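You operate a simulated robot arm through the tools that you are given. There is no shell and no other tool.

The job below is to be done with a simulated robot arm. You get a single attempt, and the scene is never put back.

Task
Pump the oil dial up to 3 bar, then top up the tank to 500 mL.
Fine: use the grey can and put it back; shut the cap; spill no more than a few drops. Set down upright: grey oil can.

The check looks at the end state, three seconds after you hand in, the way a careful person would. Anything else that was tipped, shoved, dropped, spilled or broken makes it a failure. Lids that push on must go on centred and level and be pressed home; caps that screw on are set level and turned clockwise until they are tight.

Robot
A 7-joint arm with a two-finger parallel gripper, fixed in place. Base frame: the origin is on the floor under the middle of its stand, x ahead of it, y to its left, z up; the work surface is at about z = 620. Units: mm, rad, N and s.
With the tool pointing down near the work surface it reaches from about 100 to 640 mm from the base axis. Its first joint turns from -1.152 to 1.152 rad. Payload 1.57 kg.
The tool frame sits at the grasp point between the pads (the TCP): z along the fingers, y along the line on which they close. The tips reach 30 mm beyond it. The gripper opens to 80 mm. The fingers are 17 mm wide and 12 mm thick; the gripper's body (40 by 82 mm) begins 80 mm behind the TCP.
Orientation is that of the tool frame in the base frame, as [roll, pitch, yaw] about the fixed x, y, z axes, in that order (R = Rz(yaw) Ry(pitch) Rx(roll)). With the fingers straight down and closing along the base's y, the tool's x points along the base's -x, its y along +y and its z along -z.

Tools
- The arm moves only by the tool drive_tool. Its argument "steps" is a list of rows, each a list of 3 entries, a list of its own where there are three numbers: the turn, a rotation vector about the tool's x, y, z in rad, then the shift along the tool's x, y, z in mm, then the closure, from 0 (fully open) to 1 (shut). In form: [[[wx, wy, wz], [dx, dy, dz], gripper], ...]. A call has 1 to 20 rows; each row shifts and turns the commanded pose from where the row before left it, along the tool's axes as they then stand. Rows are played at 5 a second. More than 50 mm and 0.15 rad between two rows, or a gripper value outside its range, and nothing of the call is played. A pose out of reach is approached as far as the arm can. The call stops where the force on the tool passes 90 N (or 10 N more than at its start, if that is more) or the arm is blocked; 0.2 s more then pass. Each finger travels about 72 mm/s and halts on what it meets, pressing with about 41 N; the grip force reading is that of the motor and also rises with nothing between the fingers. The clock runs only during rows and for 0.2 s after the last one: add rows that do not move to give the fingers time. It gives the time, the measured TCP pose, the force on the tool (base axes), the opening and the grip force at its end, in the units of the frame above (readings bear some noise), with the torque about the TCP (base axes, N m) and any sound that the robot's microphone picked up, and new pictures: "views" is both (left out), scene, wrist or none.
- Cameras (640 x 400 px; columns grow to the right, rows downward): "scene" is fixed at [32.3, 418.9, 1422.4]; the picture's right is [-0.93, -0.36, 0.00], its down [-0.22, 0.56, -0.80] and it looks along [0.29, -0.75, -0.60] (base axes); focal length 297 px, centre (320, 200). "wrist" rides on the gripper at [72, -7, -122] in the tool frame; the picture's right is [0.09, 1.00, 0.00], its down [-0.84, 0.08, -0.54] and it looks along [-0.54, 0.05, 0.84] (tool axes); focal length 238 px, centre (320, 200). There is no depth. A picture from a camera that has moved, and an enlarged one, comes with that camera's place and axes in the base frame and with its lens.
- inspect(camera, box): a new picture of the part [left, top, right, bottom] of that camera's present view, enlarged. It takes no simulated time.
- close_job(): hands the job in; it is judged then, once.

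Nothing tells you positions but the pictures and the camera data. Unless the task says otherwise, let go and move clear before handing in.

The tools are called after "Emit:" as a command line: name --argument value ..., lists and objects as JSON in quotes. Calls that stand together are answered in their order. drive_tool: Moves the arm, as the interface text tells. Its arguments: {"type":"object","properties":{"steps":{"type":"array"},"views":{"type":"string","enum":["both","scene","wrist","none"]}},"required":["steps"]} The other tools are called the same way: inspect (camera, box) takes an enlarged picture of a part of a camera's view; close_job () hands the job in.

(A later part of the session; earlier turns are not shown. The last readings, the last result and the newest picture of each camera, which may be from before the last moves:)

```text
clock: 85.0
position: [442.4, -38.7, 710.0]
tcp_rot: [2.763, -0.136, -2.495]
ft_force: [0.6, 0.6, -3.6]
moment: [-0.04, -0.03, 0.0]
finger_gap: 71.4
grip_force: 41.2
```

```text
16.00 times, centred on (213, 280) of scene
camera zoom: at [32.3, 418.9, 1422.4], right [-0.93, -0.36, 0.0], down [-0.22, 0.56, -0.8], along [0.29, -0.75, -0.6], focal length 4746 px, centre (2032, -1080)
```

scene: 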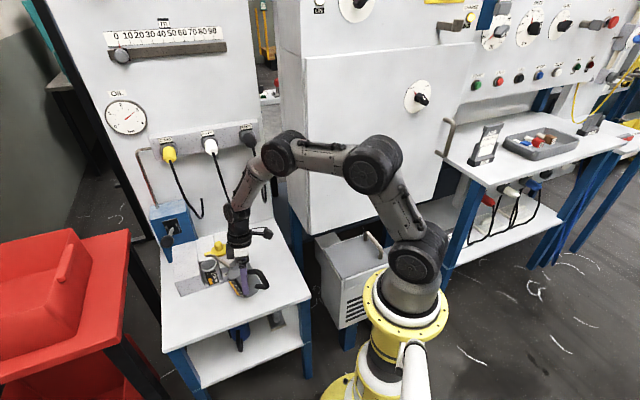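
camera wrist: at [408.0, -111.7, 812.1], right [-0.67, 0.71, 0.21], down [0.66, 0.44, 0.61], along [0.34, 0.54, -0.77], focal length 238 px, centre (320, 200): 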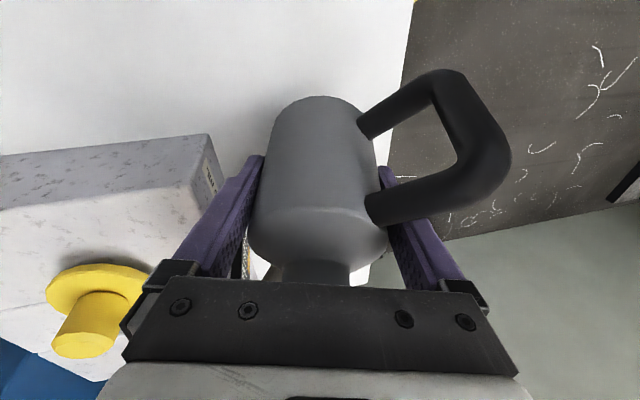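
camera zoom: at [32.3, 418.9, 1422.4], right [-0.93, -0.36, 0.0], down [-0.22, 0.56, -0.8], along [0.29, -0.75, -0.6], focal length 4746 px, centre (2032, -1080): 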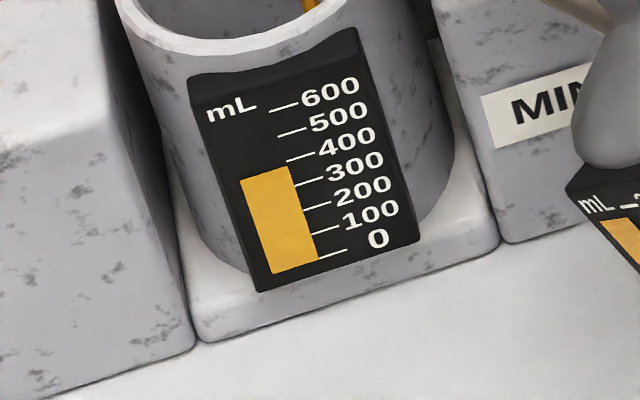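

Flow is slow but clean. I'll tilt to 40° and hold about 2 s.

Emit:
drive_tool --steps '[[[-0.0523, 0.0673, 0.019], [2.06, 4.63, -10.76], 1], [[0, 0, 0], [0, 0, 0], 1], [[0, 0, 0], [0, 0, 0], 1], [[0, 0, 0], [0, 0, 0], 1], [[0, 0, 0], [0, 0, 0], 1], [[0, 0, 0], [0, 0, 0], 1], [[0, 0, 0], [0, 0, 0], 1]]' --views "none"

Emit:
inspect --camera "scene" --box '[190, 235, 240, 300]'

Emit:
inspect --camera "scene" --box '[205, 273, 221, 287]'

```text
clock: 86.6
position: [441.3, -38.1, 721.0]
tcp_rot: [2.709, -0.204, -2.485]
ft_force: [-0.1, -0.7, -3.2]
moment: [0.01, 0.04, 0.04]
finger_gap: 71.2
grip_force: 40.7
```

```text
6.15 times, centred on (215, 268) of scene
camera zoom: at [32.3, 418.9, 1422.4], right [-0.93, -0.36, 0.0], down [-0.22, 0.56, -0.8], along [0.29, -0.75, -0.6], focal length 1825 px, centre (966, -215)
```

zoom: 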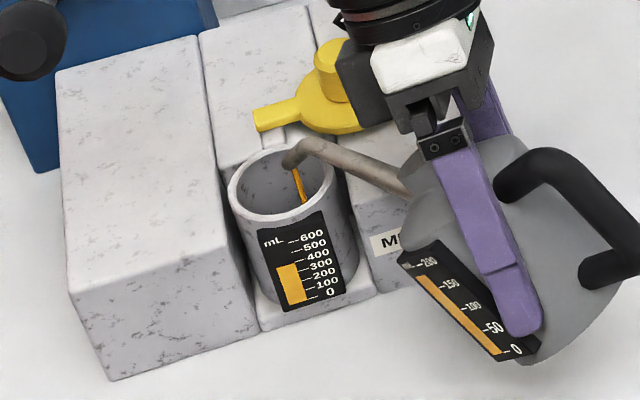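

```text
16.00 times, centred on (213, 280) of scene
camera zoom: at [32.3, 418.9, 1422.4], right [-0.93, -0.36, 0.0], down [-0.22, 0.56, -0.8], along [0.29, -0.75, -0.6], focal length 4746 px, centre (2032, -1080)
```

zoom: 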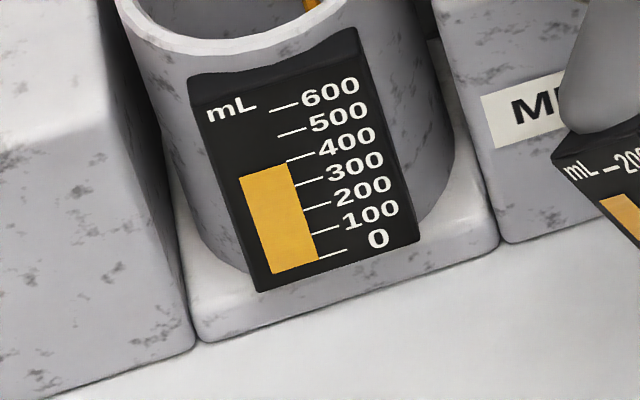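

Emit:
drive_tool --steps '[[[-0.0523, 0.0673, 0.019], [2.06, 4.63, -10.76], 1], [[0, 0, 0], [0, 0, 0], 1], [[0, 0, 0], [0, 0, 0], 1], [[0, 0, 0], [0, 0, 0], 1], [[0, 0, 0], [0, 0, 0], 1], [[0, 0, 0], [0, 0, 0], 1], [[0, 0, 0], [0, 0, 0], 1], [[0, 0, 0], [0, 0, 0], 1], [[0, 0, 0], [0, 0, 0], 1]]' --views "none"

Emit:
inspect --camera "scene" --box '[190, 235, 240, 300]'

Emit:
inspect --camera "scene" --box '[205, 273, 221, 287]'

Emit:
inspect --camera "scene" --box '[218, 274, 236, 296]'

```text
clock: 88.6
position: [443.3, -39.1, 733.5]
tcp_rot: [2.654, -0.275, -2.471]
ft_force: [0.1, 0.4, -3.4]
moment: [-0.04, 0.0, -0.02]
finger_gap: 71.3
grip_force: 40.4
```

```text
6.15 times, centred on (215, 268) of scene
camera zoom: at [32.3, 418.9, 1422.4], right [-0.93, -0.36, 0.0], down [-0.22, 0.56, -0.8], along [0.29, -0.75, -0.6], focal length 1825 px, centre (966, -215)
```

zoom: 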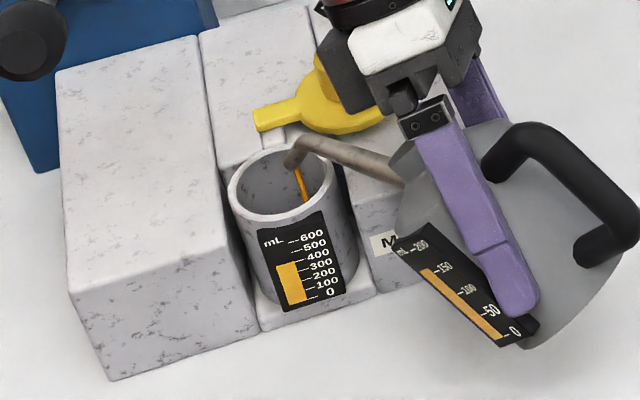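

```text
16.00 times, centred on (213, 280) of scene
camera zoom: at [32.3, 418.9, 1422.4], right [-0.93, -0.36, 0.0], down [-0.22, 0.56, -0.8], along [0.29, -0.75, -0.6], focal length 4746 px, centre (2032, -1080)
```

zoom: 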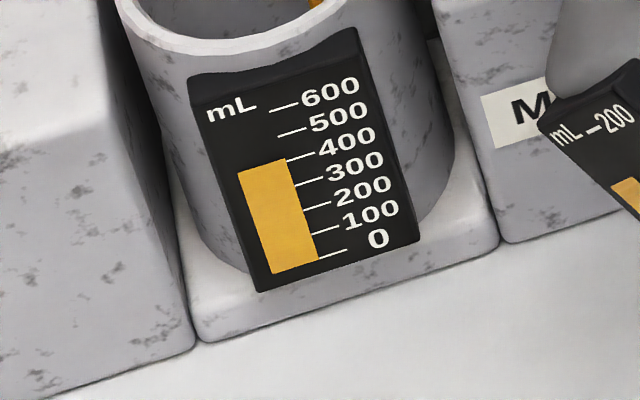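

```text
16.00 times, centred on (227, 285) of scene
camera zoom: at [32.3, 418.9, 1422.4], right [-0.93, -0.36, 0.0], down [-0.22, 0.56, -0.8], along [0.29, -0.75, -0.6], focal length 4746 px, centre (1808, -1160)
```

zoom: 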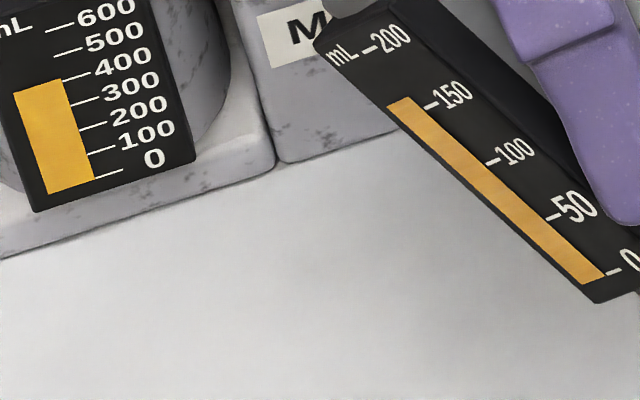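

Can now reads ~160 mL, tank about 405. I'll increase to 50° and hold for ~3 s.

Emit:
drive_tool --steps '[[[-0.0523, 0.0673, 0.019], [2.06, 4.63, -10.76], 1], [[0, 0, 0], [0, 0, 0], 1], [[0, 0, 0], [0, 0, 0], 1], [[0, 0, 0], [0, 0, 0], 1], [[0, 0, 0], [0, 0, 0], 1], [[0, 0, 0], [0, 0, 0], 1], [[0, 0, 0], [0, 0, 0], 1], [[0, 0, 0], [0, 0, 0], 1], [[0, 0, 0], [0, 0, 0], 1], [[0, 0, 0], [0, 0, 0], 1], [[0, 0, 0], [0, 0, 0], 1], [[0, 0, 0], [0, 0, 0], 1], [[0, 0, 0], [0, 0, 0], 1]]' --views "none"

Emit:
inspect --camera "scene" --box '[190, 235, 240, 300]'

Emit:
inspect --camera "scene" --box '[205, 273, 221, 287]'

Emit:
inspect --camera "scene" --box '[216, 272, 236, 294]'

```text
clock: 91.4
position: [444.6, -39.0, 745.6]
tcp_rot: [2.598, -0.342, -2.454]
ft_force: [0.2, 0.0, -2.1]
moment: [-0.03, 0.03, 0.02]
finger_gap: 71.1
grip_force: 40.6
```

```text
6.15 times, centred on (215, 268) of scene
camera zoom: at [32.3, 418.9, 1422.4], right [-0.93, -0.36, 0.0], down [-0.22, 0.56, -0.8], along [0.29, -0.75, -0.6], focal length 1825 px, centre (966, -215)
```

zoom: 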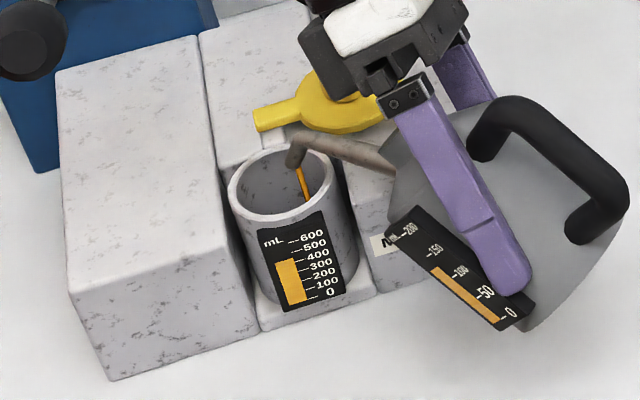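

```text
16.00 times, centred on (213, 280) of scene
camera zoom: at [32.3, 418.9, 1422.4], right [-0.93, -0.36, 0.0], down [-0.22, 0.56, -0.8], along [0.29, -0.75, -0.6], focal length 4746 px, centre (2032, -1080)
```

zoom: 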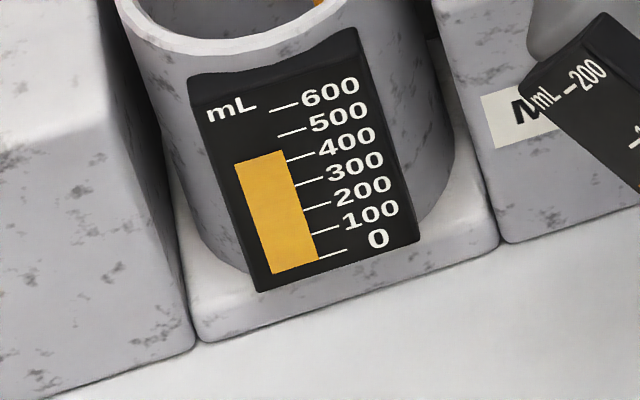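

```text
16.00 times, centred on (226, 283) of scene
camera zoom: at [32.3, 418.9, 1422.4], right [-0.93, -0.36, 0.0], down [-0.22, 0.56, -0.8], along [0.29, -0.75, -0.6], focal length 4746 px, centre (1824, -1128)
```

zoom: 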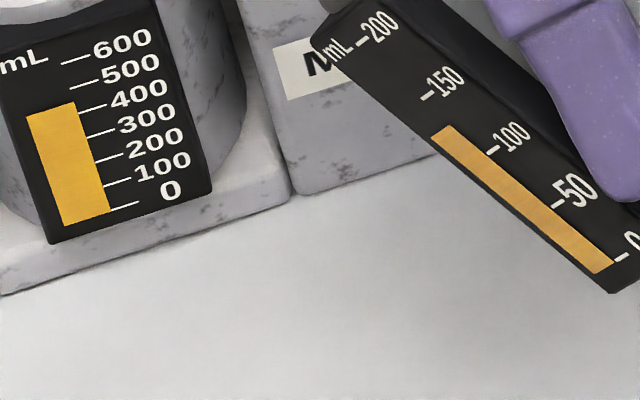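

Can ~127 mL, tank ~445. Another step to 55°, holding about 2.4 s.

Emit:
drive_tool --steps '[[[-0.0523, 0.0673, 0.019], [2.06, 4.63, -10.76], 1], [[0, 0, 0], [0, 0, 0], 1], [[0, 0, 0], [0, 0, 0], 1], [[0, 0, 0], [0, 0, 0], 1], [[0, 0, 0], [0, 0, 0], 1], [[0, 0, 0], [0, 0, 0], 1], [[0, 0, 0], [0, 0, 0], 1], [[0, 0, 0], [0, 0, 0], 1], [[0, 0, 0], [0, 0, 0], 1], [[0, 0, 0], [0, 0, 0], 1]]' --views "none"

Emit:
inspect --camera "scene" --box '[190, 235, 240, 300]'

Emit:
inspect --camera "scene" --box '[205, 273, 221, 287]'

Emit:
inspect --camera "scene" --box '[216, 270, 236, 292]'

```text
clock: 93.6
position: [447.1, -38.6, 757.3]
tcp_rot: [2.536, -0.408, -2.431]
ft_force: [0.1, -0.4, -1.8]
moment: [0.0, 0.0, 0.01]
finger_gap: 70.8
grip_force: 40.5
```

```text
6.15 times, centred on (215, 268) of scene
camera zoom: at [32.3, 418.9, 1422.4], right [-0.93, -0.36, 0.0], down [-0.22, 0.56, -0.8], along [0.29, -0.75, -0.6], focal length 1825 px, centre (966, -215)
```

zoom: 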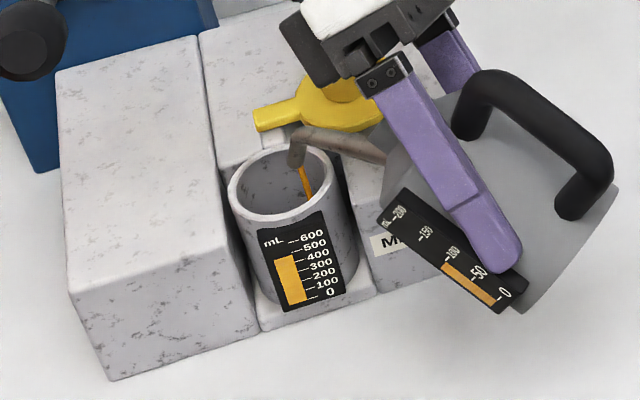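

```text
16.00 times, centred on (213, 280) of scene
camera zoom: at [32.3, 418.9, 1422.4], right [-0.93, -0.36, 0.0], down [-0.22, 0.56, -0.8], along [0.29, -0.75, -0.6], focal length 4746 px, centre (2032, -1080)
```

zoom: 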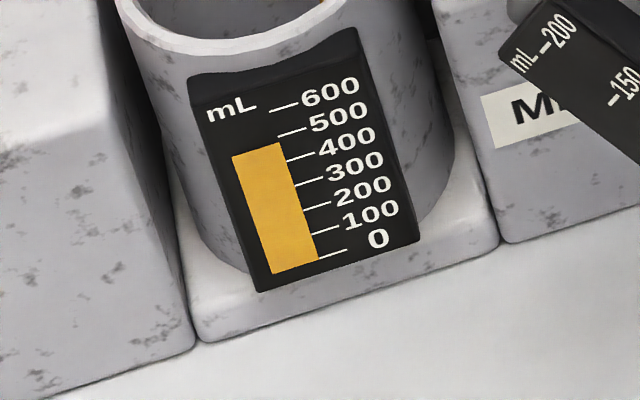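

```text
16.00 times, centred on (226, 281) of scene
camera zoom: at [32.3, 418.9, 1422.4], right [-0.93, -0.36, 0.0], down [-0.22, 0.56, -0.8], along [0.29, -0.75, -0.6], focal length 4746 px, centre (1824, -1096)
```

zoom: 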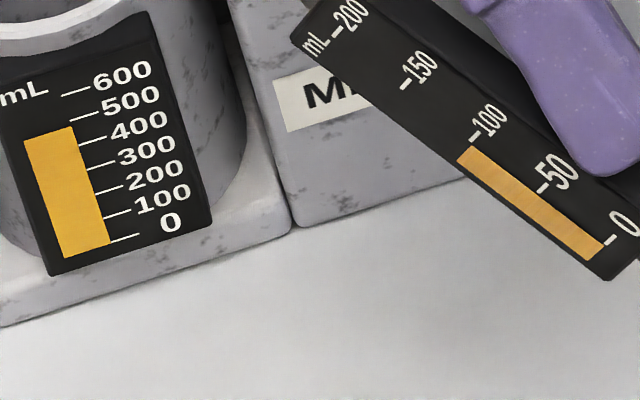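

Tank reads ~470 and the can ~94 mL. I'll stop here: tilt back to 25° about the spout tip, keeping the tip over the mouth, and let it drip off.

Emit:
drive_tool --steps '[[[0.0523, -0.0673, -0.019], [-2.86, -5.13, 10.34], 1], [[0.0523, -0.0673, -0.019], [-2.86, -5.13, 10.34], 1], [[0.0523, -0.0673, -0.019], [-2.86, -5.13, 10.34], 1], [[0.0523, -0.0673, -0.019], [-2.86, -5.13, 10.34], 1], [[0.0523, -0.0673, -0.019], [-2.86, -5.13, 10.34], 1], [[0.0523, -0.0673, -0.019], [-2.86, -5.13, 10.34], 1], [[0, 0, 0], [0, 0, 0], 1], [[0, 0, 0], [0, 0, 0], 1], [[0, 0, 0], [0, 0, 0], 1], [[0, 0, 0], [0, 0, 0], 1]]' --views "none"

Emit:
inspect --camera "scene" --box '[190, 235, 240, 300]'

Emit:
inspect --camera "scene" --box '[205, 273, 221, 287]'

Emit:
inspect --camera "scene" --box '[216, 274, 238, 298]'

```text
clock: 95.8
position: [447.1, -38.4, 686.2]
tcp_rot: [2.868, 0.007, -2.501]
ft_force: [0.1, 0.0, -2.8]
moment: [-0.02, 0.01, -0.02]
finger_gap: 71.1
grip_force: 41.3
```

```text
6.15 times, centred on (215, 268) of scene
camera zoom: at [32.3, 418.9, 1422.4], right [-0.93, -0.36, 0.0], down [-0.22, 0.56, -0.8], along [0.29, -0.75, -0.6], focal length 1825 px, centre (966, -215)
```

zoom: 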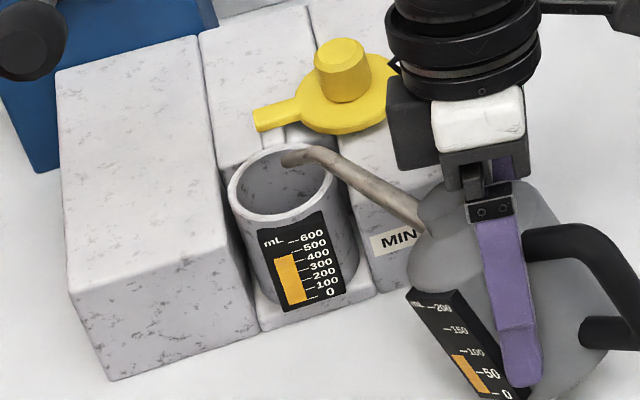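

```text
16.00 times, centred on (213, 280) of scene
camera zoom: at [32.3, 418.9, 1422.4], right [-0.93, -0.36, 0.0], down [-0.22, 0.56, -0.8], along [0.29, -0.75, -0.6], focal length 4746 px, centre (2032, -1080)
```

zoom: 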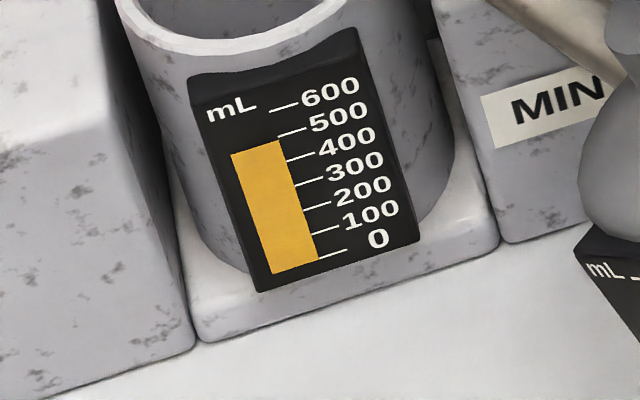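

```text
16.00 times, centred on (227, 286) of scene
camera zoom: at [32.3, 418.9, 1422.4], right [-0.93, -0.36, 0.0], down [-0.22, 0.56, -0.8], along [0.29, -0.75, -0.6], focal length 4746 px, centre (1808, -1176)
```

zoom: 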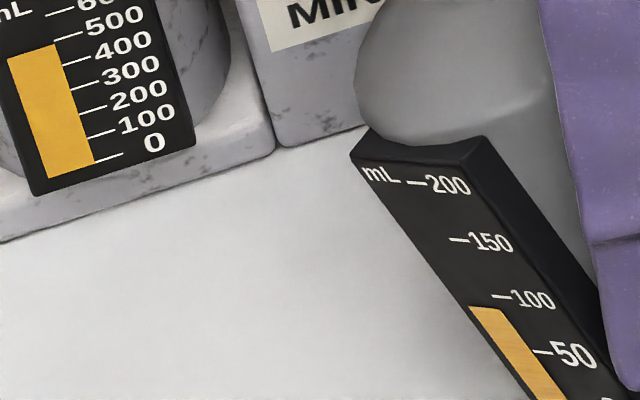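

Tank shows roughly 480–490 on this camera, which isn't exact enough. I'll take the can back to its place upright, then read the tank gauge closely with the wrist camera. First untilt and raise.

Emit:
drive_tool --steps '[[[0.0523, -0.0673, -0.019], [0, 0, 0], 1], [[0.0523, -0.0673, -0.019], [0, 0, 0], 1], [[0.0523, -0.0673, -0.019], [0, 0, 0], 1], [[0.0523, -0.0673, -0.019], [0, 0, 0], 1], [[0.0523, -0.0673, -0.019], [0, 0, 0], 1], [[0, 0, 0], [-9, 0, -25], 1], [[0, 0, 0], [-9, 0, -25], 1], [[0, 0, 0], [-9, 0, -25], 1], [[0, 0, 0], [-9, 0, -25], 1], [[0, 0, 0], [0, 0, 0], 1]]' --views "both"

Emit:
inspect --camera "scene" --box '[205, 273, 221, 287]'

Emit:
inspect --camera "scene" --box '[205, 235, 245, 275]'

```text
clock: 98.0
position: [445.4, -37.6, 794.1]
tcp_rot: [-3.141, 0.351, -2.45]
ft_force: [0.1, 0.5, -2.0]
moment: [0.02, -0.02, -0.03]
finger_gap: 71.1
grip_force: 41.2
camera wrist: at [366.5, -112.4, 883.9], right [-0.7, 0.71, -0.03], down [0.41, 0.44, 0.8], along [0.58, 0.54, -0.6], focal length 238 px, centre (320, 200)
```

scene: 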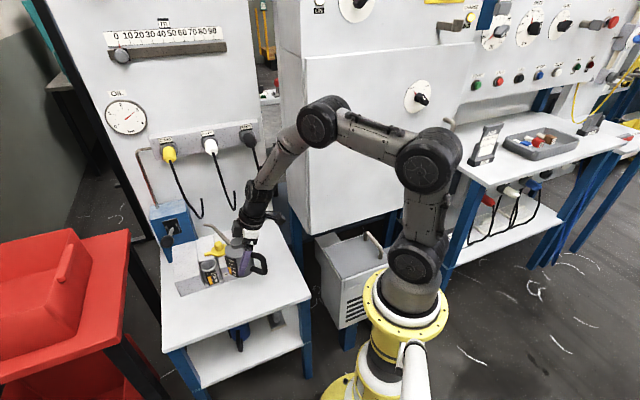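
wrist: 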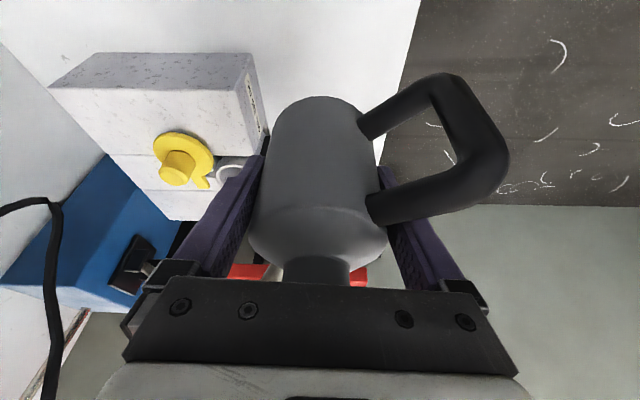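

```text
16.00 times, centred on (213, 280) of scene
camera zoom: at [32.3, 418.9, 1422.4], right [-0.93, -0.36, 0.0], down [-0.22, 0.56, -0.8], along [0.29, -0.75, -0.6], focal length 4746 px, centre (2032, -1080)
```

zoom: 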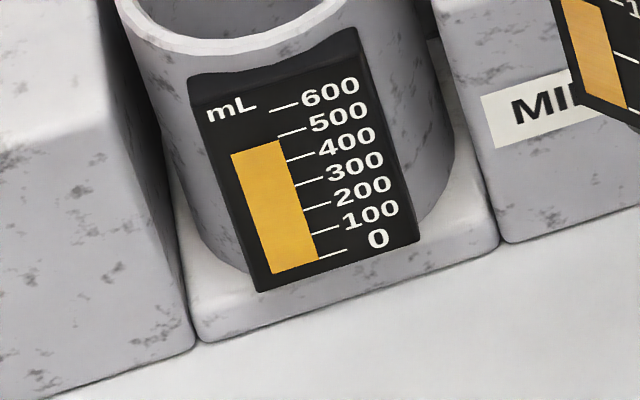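

```text
10.00 times, centred on (225, 255) of scene
camera zoom: at [32.3, 418.9, 1422.4], right [-0.93, -0.36, 0.0], down [-0.22, 0.56, -0.8], along [0.29, -0.75, -0.6], focal length 2966 px, centre (1270, -350)
```

zoom: 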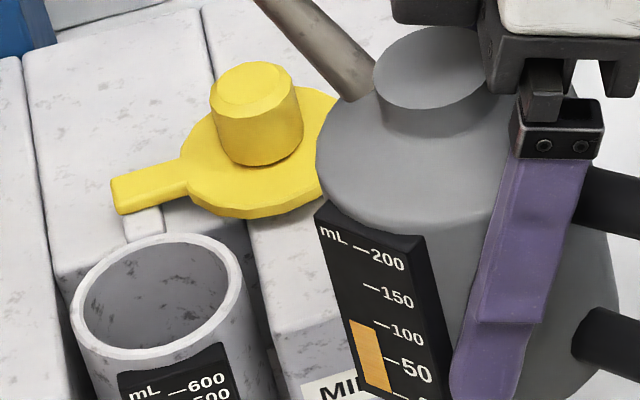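

The can reads ~98 mL now (about 105 mL poured). Before pouring the rest I want an exact tank reading, so I'll carry the can, upright, to the left-front where the wrist camera can see the tank gauge beside it.

Emit:
drive_tool --steps '[[[0.0412, 0, 0.1132], [0, 0, 0], 1], [[0.0412, 0, 0.1132], [0, 0, 0], 1], [[0.0412, 0, 0.1132], [0, 0, 0], 1], [[0.0412, 0, 0.1132], [0, 0, 0], 1], [[0.0412, 0, 0.1132], [0, 0, 0], 1], [[0, 0, 0], [-13.7, 25.05, 5], 1], [[0, 0, 0], [-13.7, 25.05, 5], 1], [[0, 0, 0], [-13.7, 25.05, 5], 1], [[0, 0, 0], [-13.7, 25.05, 5], 1], [[0, 0, 0], [-13.7, 25.05, 5], 1], [[0, 0, 0], [-13.7, 25.05, 5], 1], [[0, 0, 0], [-13.7, 25.05, 5], 1], [[0, 0, 0], [8.8, 0, 24.1], 1], [[0, 0, 0], [8.8, 0, 24.1], 1], [[0, 0, 0], [8.8, 0, 24.1], 1], [[0, 0, 0], [0, 0, 0], 1]]' --views "both"

```text
clock: 101.4
position: [533.6, 144.5, 716.2]
tcp_rot: [-3.141, 0.351, -3.055]
ft_force: [0.1, -0.4, -2.1]
moment: [-0.03, -0.02, 0.03]
finger_gap: 70.9
grip_force: 41.4
camera wrist: at [426.0, 129.1, 806.3], right [-0.17, 0.98, -0.03], down [0.59, 0.13, 0.8], along [0.79, 0.12, -0.6], focal length 238 px, centre (320, 200)
```

scene: 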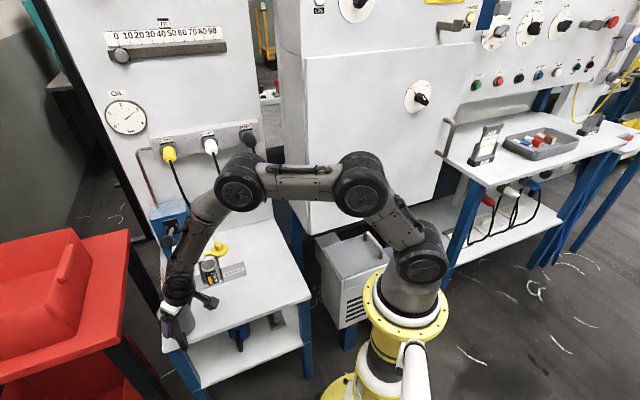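
wrist: 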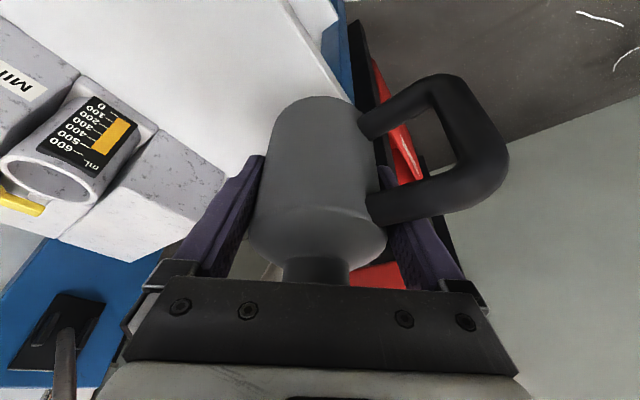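

The gauge is in clear view. Zooming in on it.

Emit:
inspect --camera "wrist" --box '[30, 85, 150, 185]'

Emit:
inspect --camera "wrist" --box '[60, 95, 140, 165]'

Emit:
inspect --camera "scene" --box '[205, 273, 221, 287]'

```text
4.00 times, centred on (90, 135) of wrist
camera zoom: at [426.0, 129.1, 806.3], right [-0.17, 0.98, -0.03], down [0.59, 0.13, 0.8], along [0.79, 0.12, -0.6], focal length 953 px, centre (1240, 460)
```

zoom: 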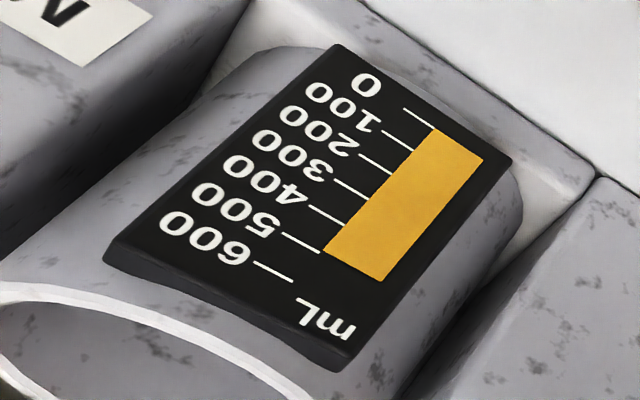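

```text
5.71 times, centred on (100, 130) of wrist
camera zoom: at [426.0, 129.1, 806.3], right [-0.17, 0.98, -0.03], down [0.59, 0.13, 0.8], along [0.79, 0.12, -0.6], focal length 1362 px, centre (1577, 600)
```

zoom: 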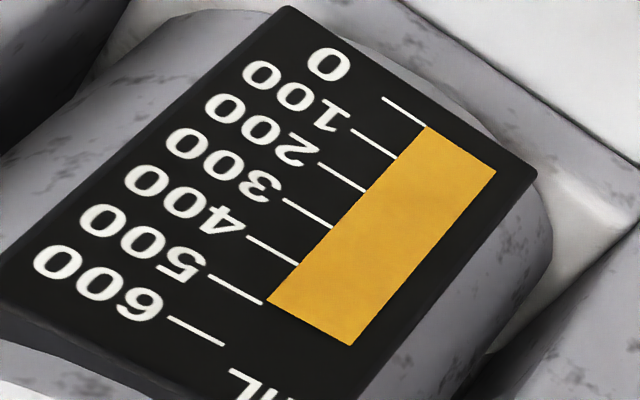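

```text
16.00 times, centred on (213, 280) of scene
camera zoom: at [32.3, 418.9, 1422.4], right [-0.93, -0.36, 0.0], down [-0.22, 0.56, -0.8], along [0.29, -0.75, -0.6], focal length 4746 px, centre (2032, -1080)
```

zoom: 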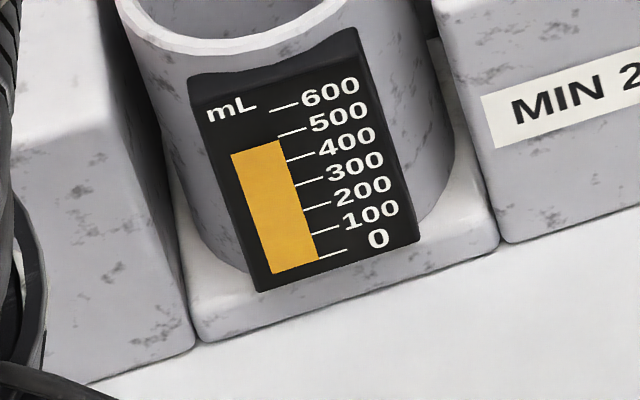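

This close view gives about 487–489 mL, so the scene camera under-reads by ~10. I need about 12 mL more. Going back to the pouring pose the same way.

Emit:
drive_tool --steps '[[[0, 0, 0], [-8.8, 0, -24.1], 1], [[0, 0, 0], [-8.8, 0, -24.1], 1], [[0, 0, 0], [-8.8, 0, -24.1], 1], [[0, 0, 0], [13.7, -25.05, -5], 1], [[0, 0, 0], [13.7, -25.05, -5], 1], [[0, 0, 0], [13.7, -25.05, -5], 1], [[0, 0, 0], [13.7, -25.05, -5], 1], [[0, 0, 0], [13.7, -25.05, -5], 1], [[0, 0, 0], [13.7, -25.05, -5], 1], [[0, 0, 0], [13.7, -25.05, -5], 1], [[-0.0412, 0, -0.1132], [0, 0, 0], 1], [[-0.0412, 0, -0.1132], [0, 0, 0], 1], [[-0.0412, 0, -0.1132], [0, 0, 0], 1], [[-0.0412, 0, -0.1132], [0, 0, 0], 1], [[-0.0412, 0, -0.1132], [0, 0, 0], 1], [[0, 0, 0], [0, 0, 0], 1]]' --views "none"

Emit:
drive_tool --steps '[[[0, 0, 0], [6.9, -1.2, 22.5], 1], [[0, 0, 0], [6.9, -1.2, 22.5], 1], [[0, 0, 0], [6.9, -1.2, 22.5], 1], [[0, 0, 0], [6.9, -1.2, 22.5], 1], [[-0.0697, 0.0897, 0.0253], [0, 0, 0], 1], [[-0.0697, 0.0897, 0.0253], [0, 0, 0], 1], [[-0.0697, 0.0897, 0.0253], [0, 0, 0], 1], [[0, 0, 0], [0, 0, 0], 1]]' --views "none"

Emit:
inspect --camera "scene" --box '[180, 220, 260, 300]'

```text
clock: 104.8
position: [446.3, -38.3, 793.3]
tcp_rot: [-3.142, 0.35, -2.451]
ft_force: [0.3, 0.4, -1.6]
moment: [-0.01, -0.03, 0.0]
finger_gap: 71.1
grip_force: 40.6
```

```text
clock: 106.6
position: [452.5, -39.0, 698.2]
tcp_rot: [2.922, 0.073, -2.5]
ft_force: [-0.3, -0.2, -1.8]
moment: [-0.01, 0.02, 0.0]
finger_gap: 70.9
grip_force: 41.1
```

```text
5.00 times, centred on (220, 260) of scene
camera zoom: at [32.3, 418.9, 1422.4], right [-0.93, -0.36, 0.0], down [-0.22, 0.56, -0.8], along [0.29, -0.75, -0.6], focal length 1483 px, centre (820, -100)
```

zoom: 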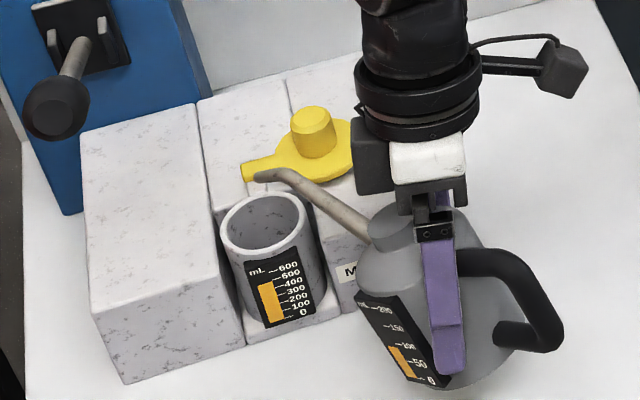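

Same alignment as before. Tilting about the tip to 45°, then checking for flow.

Emit:
drive_tool --steps '[[[-0.0523, 0.0673, 0.019], [5.5, 0.1, 10.7], 1], [[-0.0523, 0.0673, 0.019], [2.14, 3.93, -8.04], 1], [[-0.0523, 0.0673, 0.019], [2.06, 4.63, -10.76], 1], [[-0.0523, 0.0673, 0.019], [2.06, 4.63, -10.76], 1], [[-0.0523, 0.0673, 0.019], [2.06, 4.63, -10.76], 1]]' --views "none"

Emit:
inspect --camera "scene" --box '[190, 235, 240, 300]'

Emit:
inspect --camera "scene" --box '[205, 273, 221, 287]'

```text
clock: 107.8
position: [443.3, -39.8, 733.0]
tcp_rot: [2.655, -0.275, -2.471]
ft_force: [0.3, -0.3, -2.9]
moment: [0.01, 0.02, -0.02]
finger_gap: 70.7
grip_force: 41.2
```

```text
6.15 times, centred on (215, 268) of scene
camera zoom: at [32.3, 418.9, 1422.4], right [-0.93, -0.36, 0.0], down [-0.22, 0.56, -0.8], along [0.29, -0.75, -0.6], focal length 1825 px, centre (966, -215)
```

zoom: 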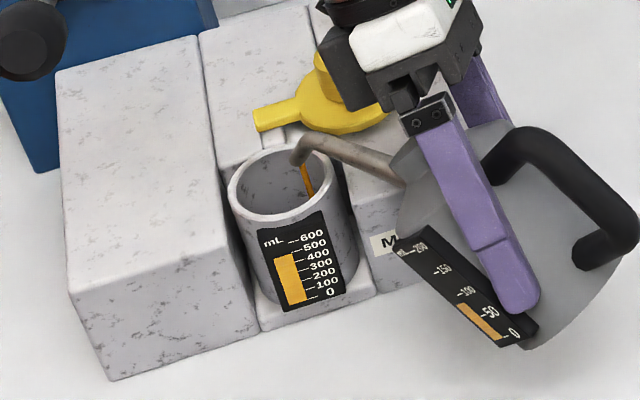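

```text
16.00 times, centred on (213, 280) of scene
camera zoom: at [32.3, 418.9, 1422.4], right [-0.93, -0.36, 0.0], down [-0.22, 0.56, -0.8], along [0.29, -0.75, -0.6], focal length 4746 px, centre (2032, -1080)
```

zoom: 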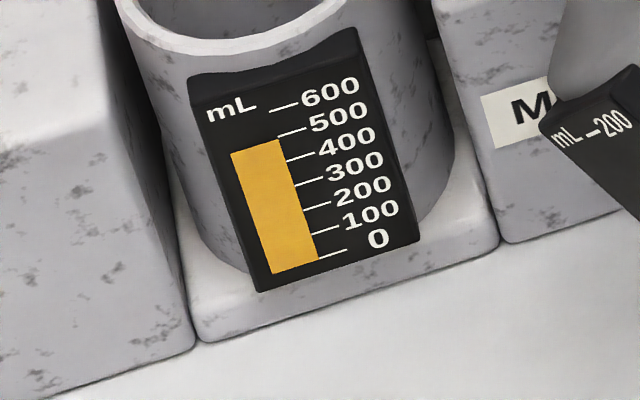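

Emit:
drive_tool --steps '[[[0, 0, 0], [0, 0, 0], 1], [[0, 0, 0], [0, 0, 0], 1]]' --views "none"

Emit:
inspect --camera "scene" --box '[205, 273, 221, 287]'

Emit:
inspect --camera "scene" --box '[218, 274, 236, 296]'

```text
clock: 108.4
position: [443.7, -40.5, 732.2]
tcp_rot: [2.654, -0.274, -2.471]
ft_force: [-0.6, -0.1, -2.1]
moment: [-0.02, -0.03, 0.03]
finger_gap: 71.0
grip_force: 40.9
```

```text
16.00 times, centred on (213, 280) of scene
camera zoom: at [32.3, 418.9, 1422.4], right [-0.93, -0.36, 0.0], down [-0.22, 0.56, -0.8], along [0.29, -0.75, -0.6], focal length 4746 px, centre (2032, -1080)
```

zoom: 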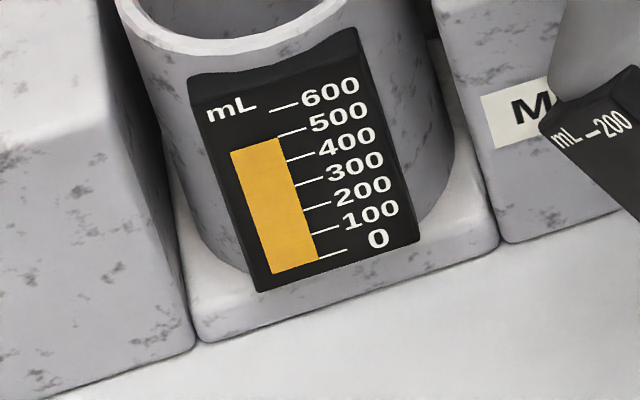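

```text
16.00 times, centred on (227, 285) of scene
camera zoom: at [32.3, 418.9, 1422.4], right [-0.93, -0.36, 0.0], down [-0.22, 0.56, -0.8], along [0.29, -0.75, -0.6], focal length 4746 px, centre (1808, -1160)
```

zoom: 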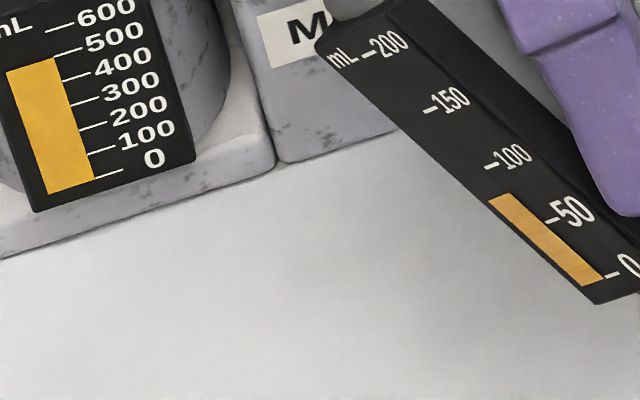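

Tank up ~10 mL, so about 498 now. Tilting back promptly about the tip, then letting it drip over the mouth.

Emit:
drive_tool --steps '[[[0.0839, -0.1079, -0.0304], [-4.98, -8.48, 16.33], 1], [[0.0839, -0.1079, -0.0304], [-4.98, -8.48, 16.33], 1], [[0.0523, -0.0673, -0.019], [-2.86, -5.13, 10.34], 1], [[0, 0, 0], [0, 0, 0], 1], [[0, 0, 0], [0, 0, 0], 1], [[0, 0, 0], [0, 0, 0], 1], [[0, 0, 0], [0, 0, 0], 1]]' --views "none"

Emit:
inspect --camera "scene" --box '[205, 273, 221, 287]'

Emit:
inspect --camera "scene" --box '[190, 235, 240, 300]'

```text
clock: 110.0
position: [448.0, -39.7, 683.5]
tcp_rot: [2.881, 0.019, -2.501]
ft_force: [-0.2, 0.2, -1.8]
moment: [-0.01, 0.0, 0.0]
finger_gap: 70.9
grip_force: 41.2
```

```text
16.00 times, centred on (213, 280) of scene
camera zoom: at [32.3, 418.9, 1422.4], right [-0.93, -0.36, 0.0], down [-0.22, 0.56, -0.8], along [0.29, -0.75, -0.6], focal length 4746 px, centre (2032, -1080)
```

zoom: 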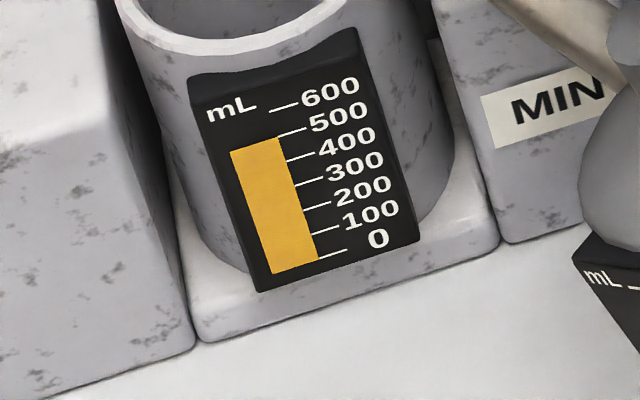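

```text
6.15 times, centred on (215, 268) of scene
camera zoom: at [32.3, 418.9, 1422.4], right [-0.93, -0.36, 0.0], down [-0.22, 0.56, -0.8], along [0.29, -0.75, -0.6], focal length 1825 px, centre (966, -215)
```

zoom: 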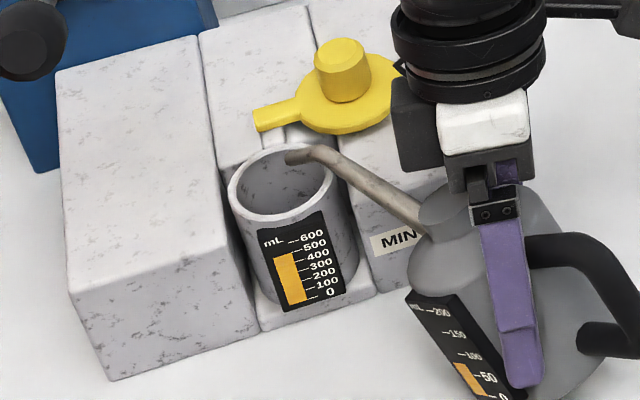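

Reads ~491 here, i.e. about 500 with the correction. Now I'll bring the can upright, raise it, and carry it back over its original spot.

Emit:
drive_tool --steps '[[[0.0626, -0.0806, -0.0227], [0, 0, 0], 1], [[0.0626, -0.0806, -0.0227], [0, 0, 0], 1], [[0.0626, -0.0806, -0.0227], [0, 0, 0], 1], [[0.0626, -0.0806, -0.0227], [0, 0, 0], 1], [[0, 0, 0], [-9, 0, -25], 1], [[0, 0, 0], [-9, 0, -25], 1], [[0, 0, 0], [-9, 0, -25], 1], [[0, 0, 0], [-9, 0, -25], 1], [[0.0412, 0, 0.1132], [0, 0, 0], 1], [[0.0412, 0, 0.1132], [0, 0, 0], 1], [[0.0412, 0, 0.1132], [0, 0, 0], 1], [[0.0412, 0, 0.1132], [0, 0, 0], 1], [[0.0412, 0, 0.1132], [0, 0, 0], 1], [[0, 0, 0], [0, 0, 0], 1]]' --views "scene"

```text
clock: 113.0
position: [448.0, -40.4, 790.4]
tcp_rot: [-3.141, 0.351, -3.057]
ft_force: [0.2, 0.1, -1.7]
moment: [-0.02, -0.05, 0.01]
finger_gap: 70.8
grip_force: 41.4
```

scene: 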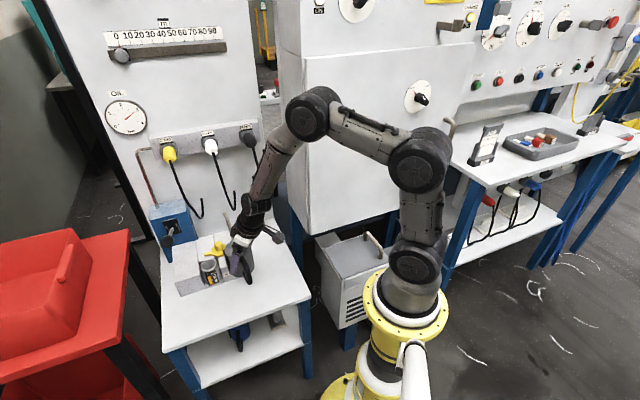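

Emit:
drive_tool --steps '[[[0, 0, 0], [15.4, -17.85, -5.6], 1], [[0, 0, 0], [15.4, -17.85, -5.6], 1], [[0, 0, 0], [15.4, -17.85, -5.6], 1], [[0, 0, 0], [15.3, -17.85, -5.6], 1], [[0, 0, 0], [10.1, 0, 27.7], 1], [[0, 0, 0], [10.1, 0, 27.7], 1], [[0, 0, 0], [10.1, 0, 27.7], 1], [[0, 0, 0], [7, 0, 19.2], 1], [[0, 0, 0], [0, 0, 0], 1]]' --views "both"

Emit:
inspect --camera "scene" --box '[230, 210, 330, 310]'

```text
clock: 115.0
position: [389.1, -117.1, 680.7]
tcp_rot: [-3.141, 0.351, -3.055]
ft_force: [-0.3, -0.7, -1.5]
moment: [-0.02, 0.01, -0.01]
finger_gap: 70.5
grip_force: 40.7
camera wrist: at [281.2, -133.5, 771.0], right [-0.17, 0.98, -0.03], down [0.59, 0.13, 0.8], along [0.79, 0.12, -0.6], focal length 238 px, centre (320, 200)
```

scene: 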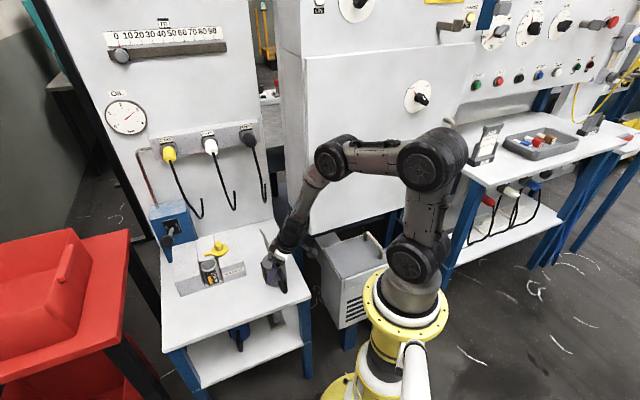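
wrist: 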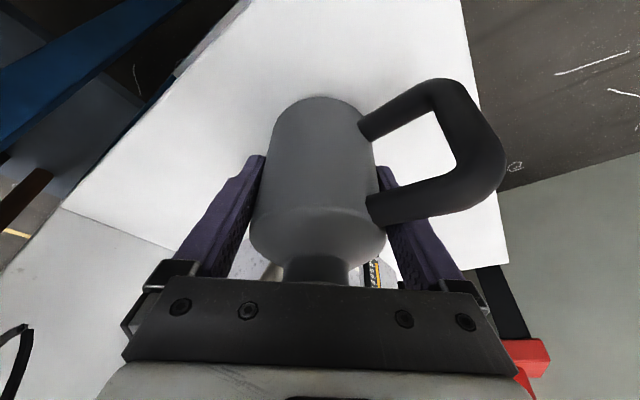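

```text
4.00 times, centred on (280, 260) of scene
camera zoom: at [32.3, 418.9, 1422.4], right [-0.93, -0.36, 0.0], down [-0.22, 0.56, -0.8], along [0.29, -0.75, -0.6], focal length 1186 px, centre (480, -40)
```

zoom: 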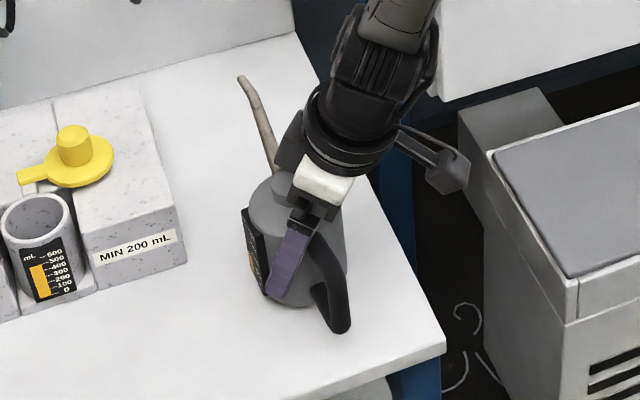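

The can hangs practically as picked up. Lowering the last bit gently to the table.

Emit:
drive_tool --steps '[[[0, 0, 0], [2, 0, 5.6], 1], [[0, 0, 0], [2, 0, 5.6], 1], [[0, 0, 0], [0.68, 0, 1.88], 1], [[0, 0, 0], [0.68, 0, 1.88], 1], [[0, 0, 0], [0, 0, 0], 1]]' --views "none"

```text
clock: 116.2
position: [391.6, -119.0, 667.6]
tcp_rot: [-3.14, 0.359, -3.053]
ft_force: [-0.5, 7.0, 30.6]
moment: [1.01, 0.27, -0.06]
finger_gap: 70.8
grip_force: 40.9
```

Contact came a few mm early (30 N). I'll ease back up 2.5 mm and look at how level the can is.

Emit:
drive_tool --steps '[[[0, 0, 0], [-1, 0, -2.8], 1], [[0, 0, 0], [0, 0, 0], 1]]' --views "wrist"

Emit:
inspect --camera "scene" --box '[245, 225, 315, 300]'

```text
clock: 116.8
position: [387.9, -118.6, 667.2]
tcp_rot: [-3.14, 0.349, -3.055]
ft_force: [1.9, -3.5, 8.4]
moment: [0.13, -0.38, -0.22]
finger_gap: 70.8
grip_force: 41.0
camera wrist: at [280.7, -133.8, 757.8], right [-0.17, 0.98, -0.03], down [0.59, 0.13, 0.8], along [0.79, 0.12, -0.61], focal length 238 px, centre (320, 200)
```

wrist: 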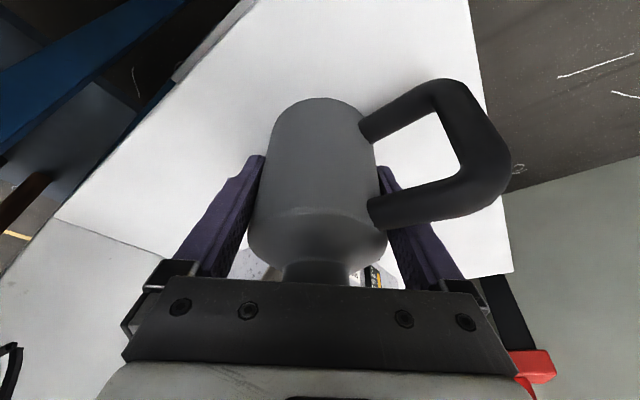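

```text
5.33 times, centred on (280, 262) of scene
camera zoom: at [32.2, 418.8, 1422.4], right [-0.93, -0.36, 0.0], down [-0.22, 0.56, -0.8], along [0.29, -0.75, -0.6], focal length 1582 px, centre (533, -133)
```

zoom: 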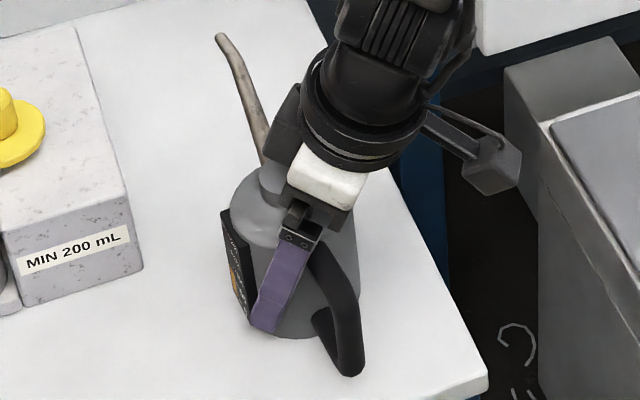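

The can only turned ~5° in the grip and is upright with its base touching. I'll open the fingers now.

Emit:
drive_tool --steps '[[[0, 0, 0], [0, 0, 0], 0.05], [[0, 0, 0], [0, 0, 0], 0], [[0, 0, 0], [0, 0, 0], 0], [[0, 0, 0], [0, 0, 0], 0]]' --views "both"

Emit:
inspect --camera "scene" --box '[245, 225, 315, 300]'

```text
clock: 117.8
position: [389.6, -118.5, 667.1]
tcp_rot: [3.141, 0.351, -3.054]
ft_force: [-0.4, -0.3, 0.5]
moment: [-0.02, 0.0, 0.02]
finger_gap: 80.2
grip_force: 0.0
camera wrist: at [281.3, -133.4, 758.1], right [-0.17, 0.98, -0.03], down [0.59, 0.13, 0.8], along [0.79, 0.12, -0.6], focal length 238 px, centre (320, 200)
```

scene: 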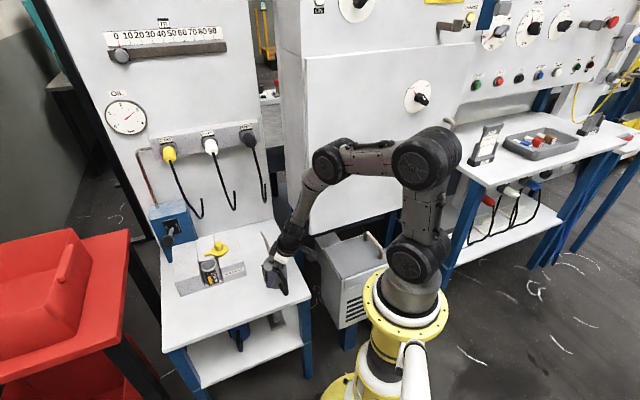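
wrist: 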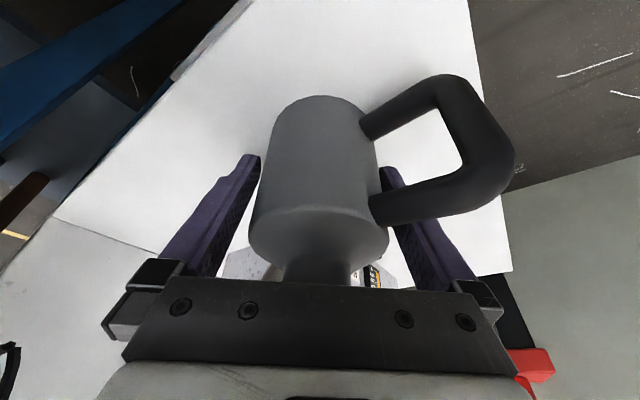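

```text
5.33 times, centred on (280, 262) of scene
camera zoom: at [32.3, 418.9, 1422.4], right [-0.93, -0.36, 0.0], down [-0.22, 0.56, -0.8], along [0.29, -0.75, -0.6], focal length 1582 px, centre (533, -133)
```

zoom: 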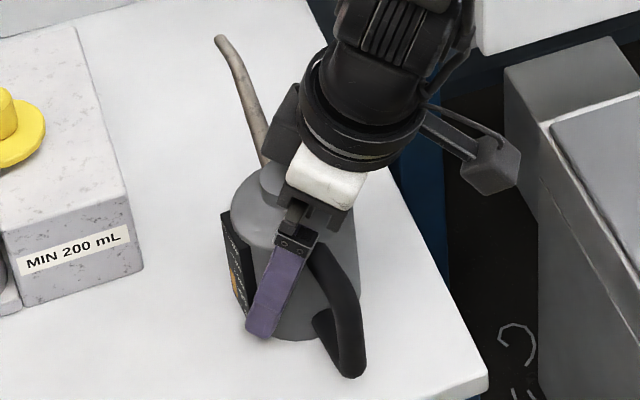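

Can released and standing. Retreating straight back along the tool axis.

Emit:
drive_tool --steps '[[[0, 0, 0], [0, 0, -15], 0], [[0, 0, 0], [0, 0, -25], 0], [[0, 0, 0], [0, 0, -40], 0], [[0, 0, 0], [0, 0, -40], 0], [[0, 0, 0], [0, 0, -40], 0], [[0, 0, 0], [0, 0, 0], 0]]' --views "both"

Emit:
inspect --camera "scene" --box '[245, 225, 315, 300]'

Emit:
inspect --camera "scene" --box '[205, 273, 221, 287]'

```text
clock: 119.2
position: [332.5, -123.4, 819.5]
tcp_rot: [3.141, 0.35, -3.054]
ft_force: [-0.3, 0.1, -0.4]
moment: [0.01, 0.0, 0.02]
finger_gap: 80.1
grip_force: 0.1
camera wrist: at [225.5, -139.2, 909.0], right [-0.17, 0.98, -0.03], down [0.59, 0.13, 0.8], along [0.79, 0.12, -0.6], focal length 238 px, centre (320, 200)
```

scene: 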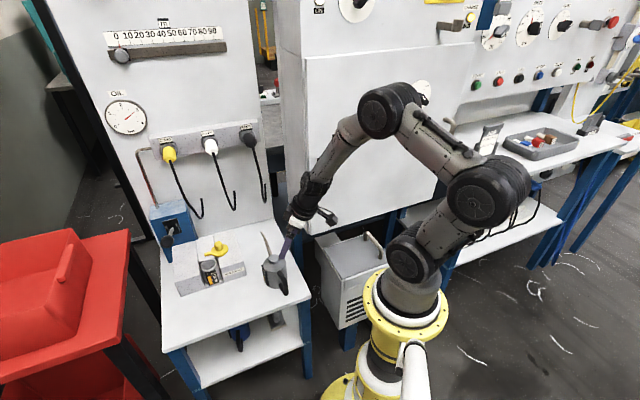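
wrist: 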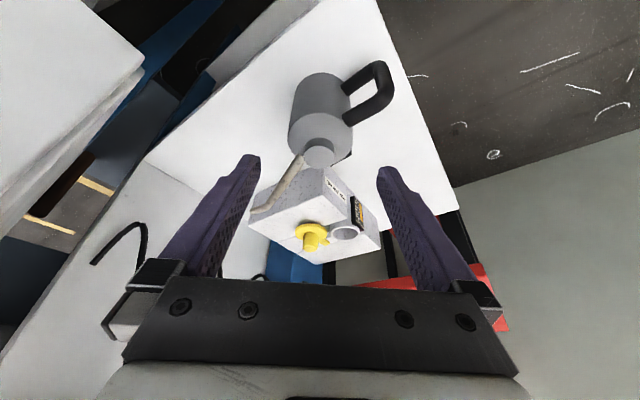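

```text
5.33 times, centred on (280, 262) of scene
camera zoom: at [32.2, 418.9, 1422.4], right [-0.93, -0.36, 0.0], down [-0.22, 0.56, -0.8], along [0.29, -0.75, -0.6], focal length 1582 px, centre (533, -133)
```

zoom: 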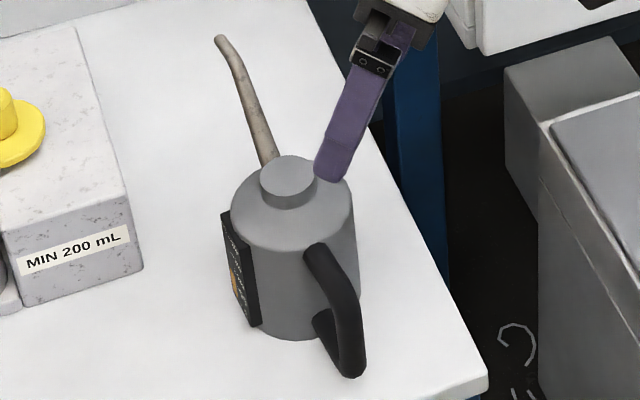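

```text
16.00 times, centred on (213, 280) of scene
camera zoom: at [32.2, 418.9, 1422.4], right [-0.93, -0.36, 0.0], down [-0.22, 0.56, -0.8], along [0.29, -0.75, -0.6], focal length 4746 px, centre (2032, -1080)
```

zoom: 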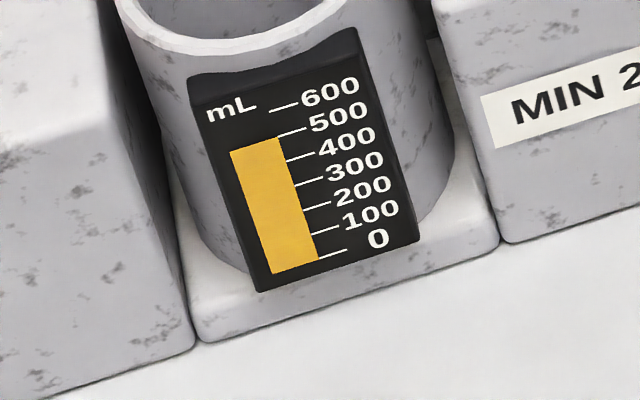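

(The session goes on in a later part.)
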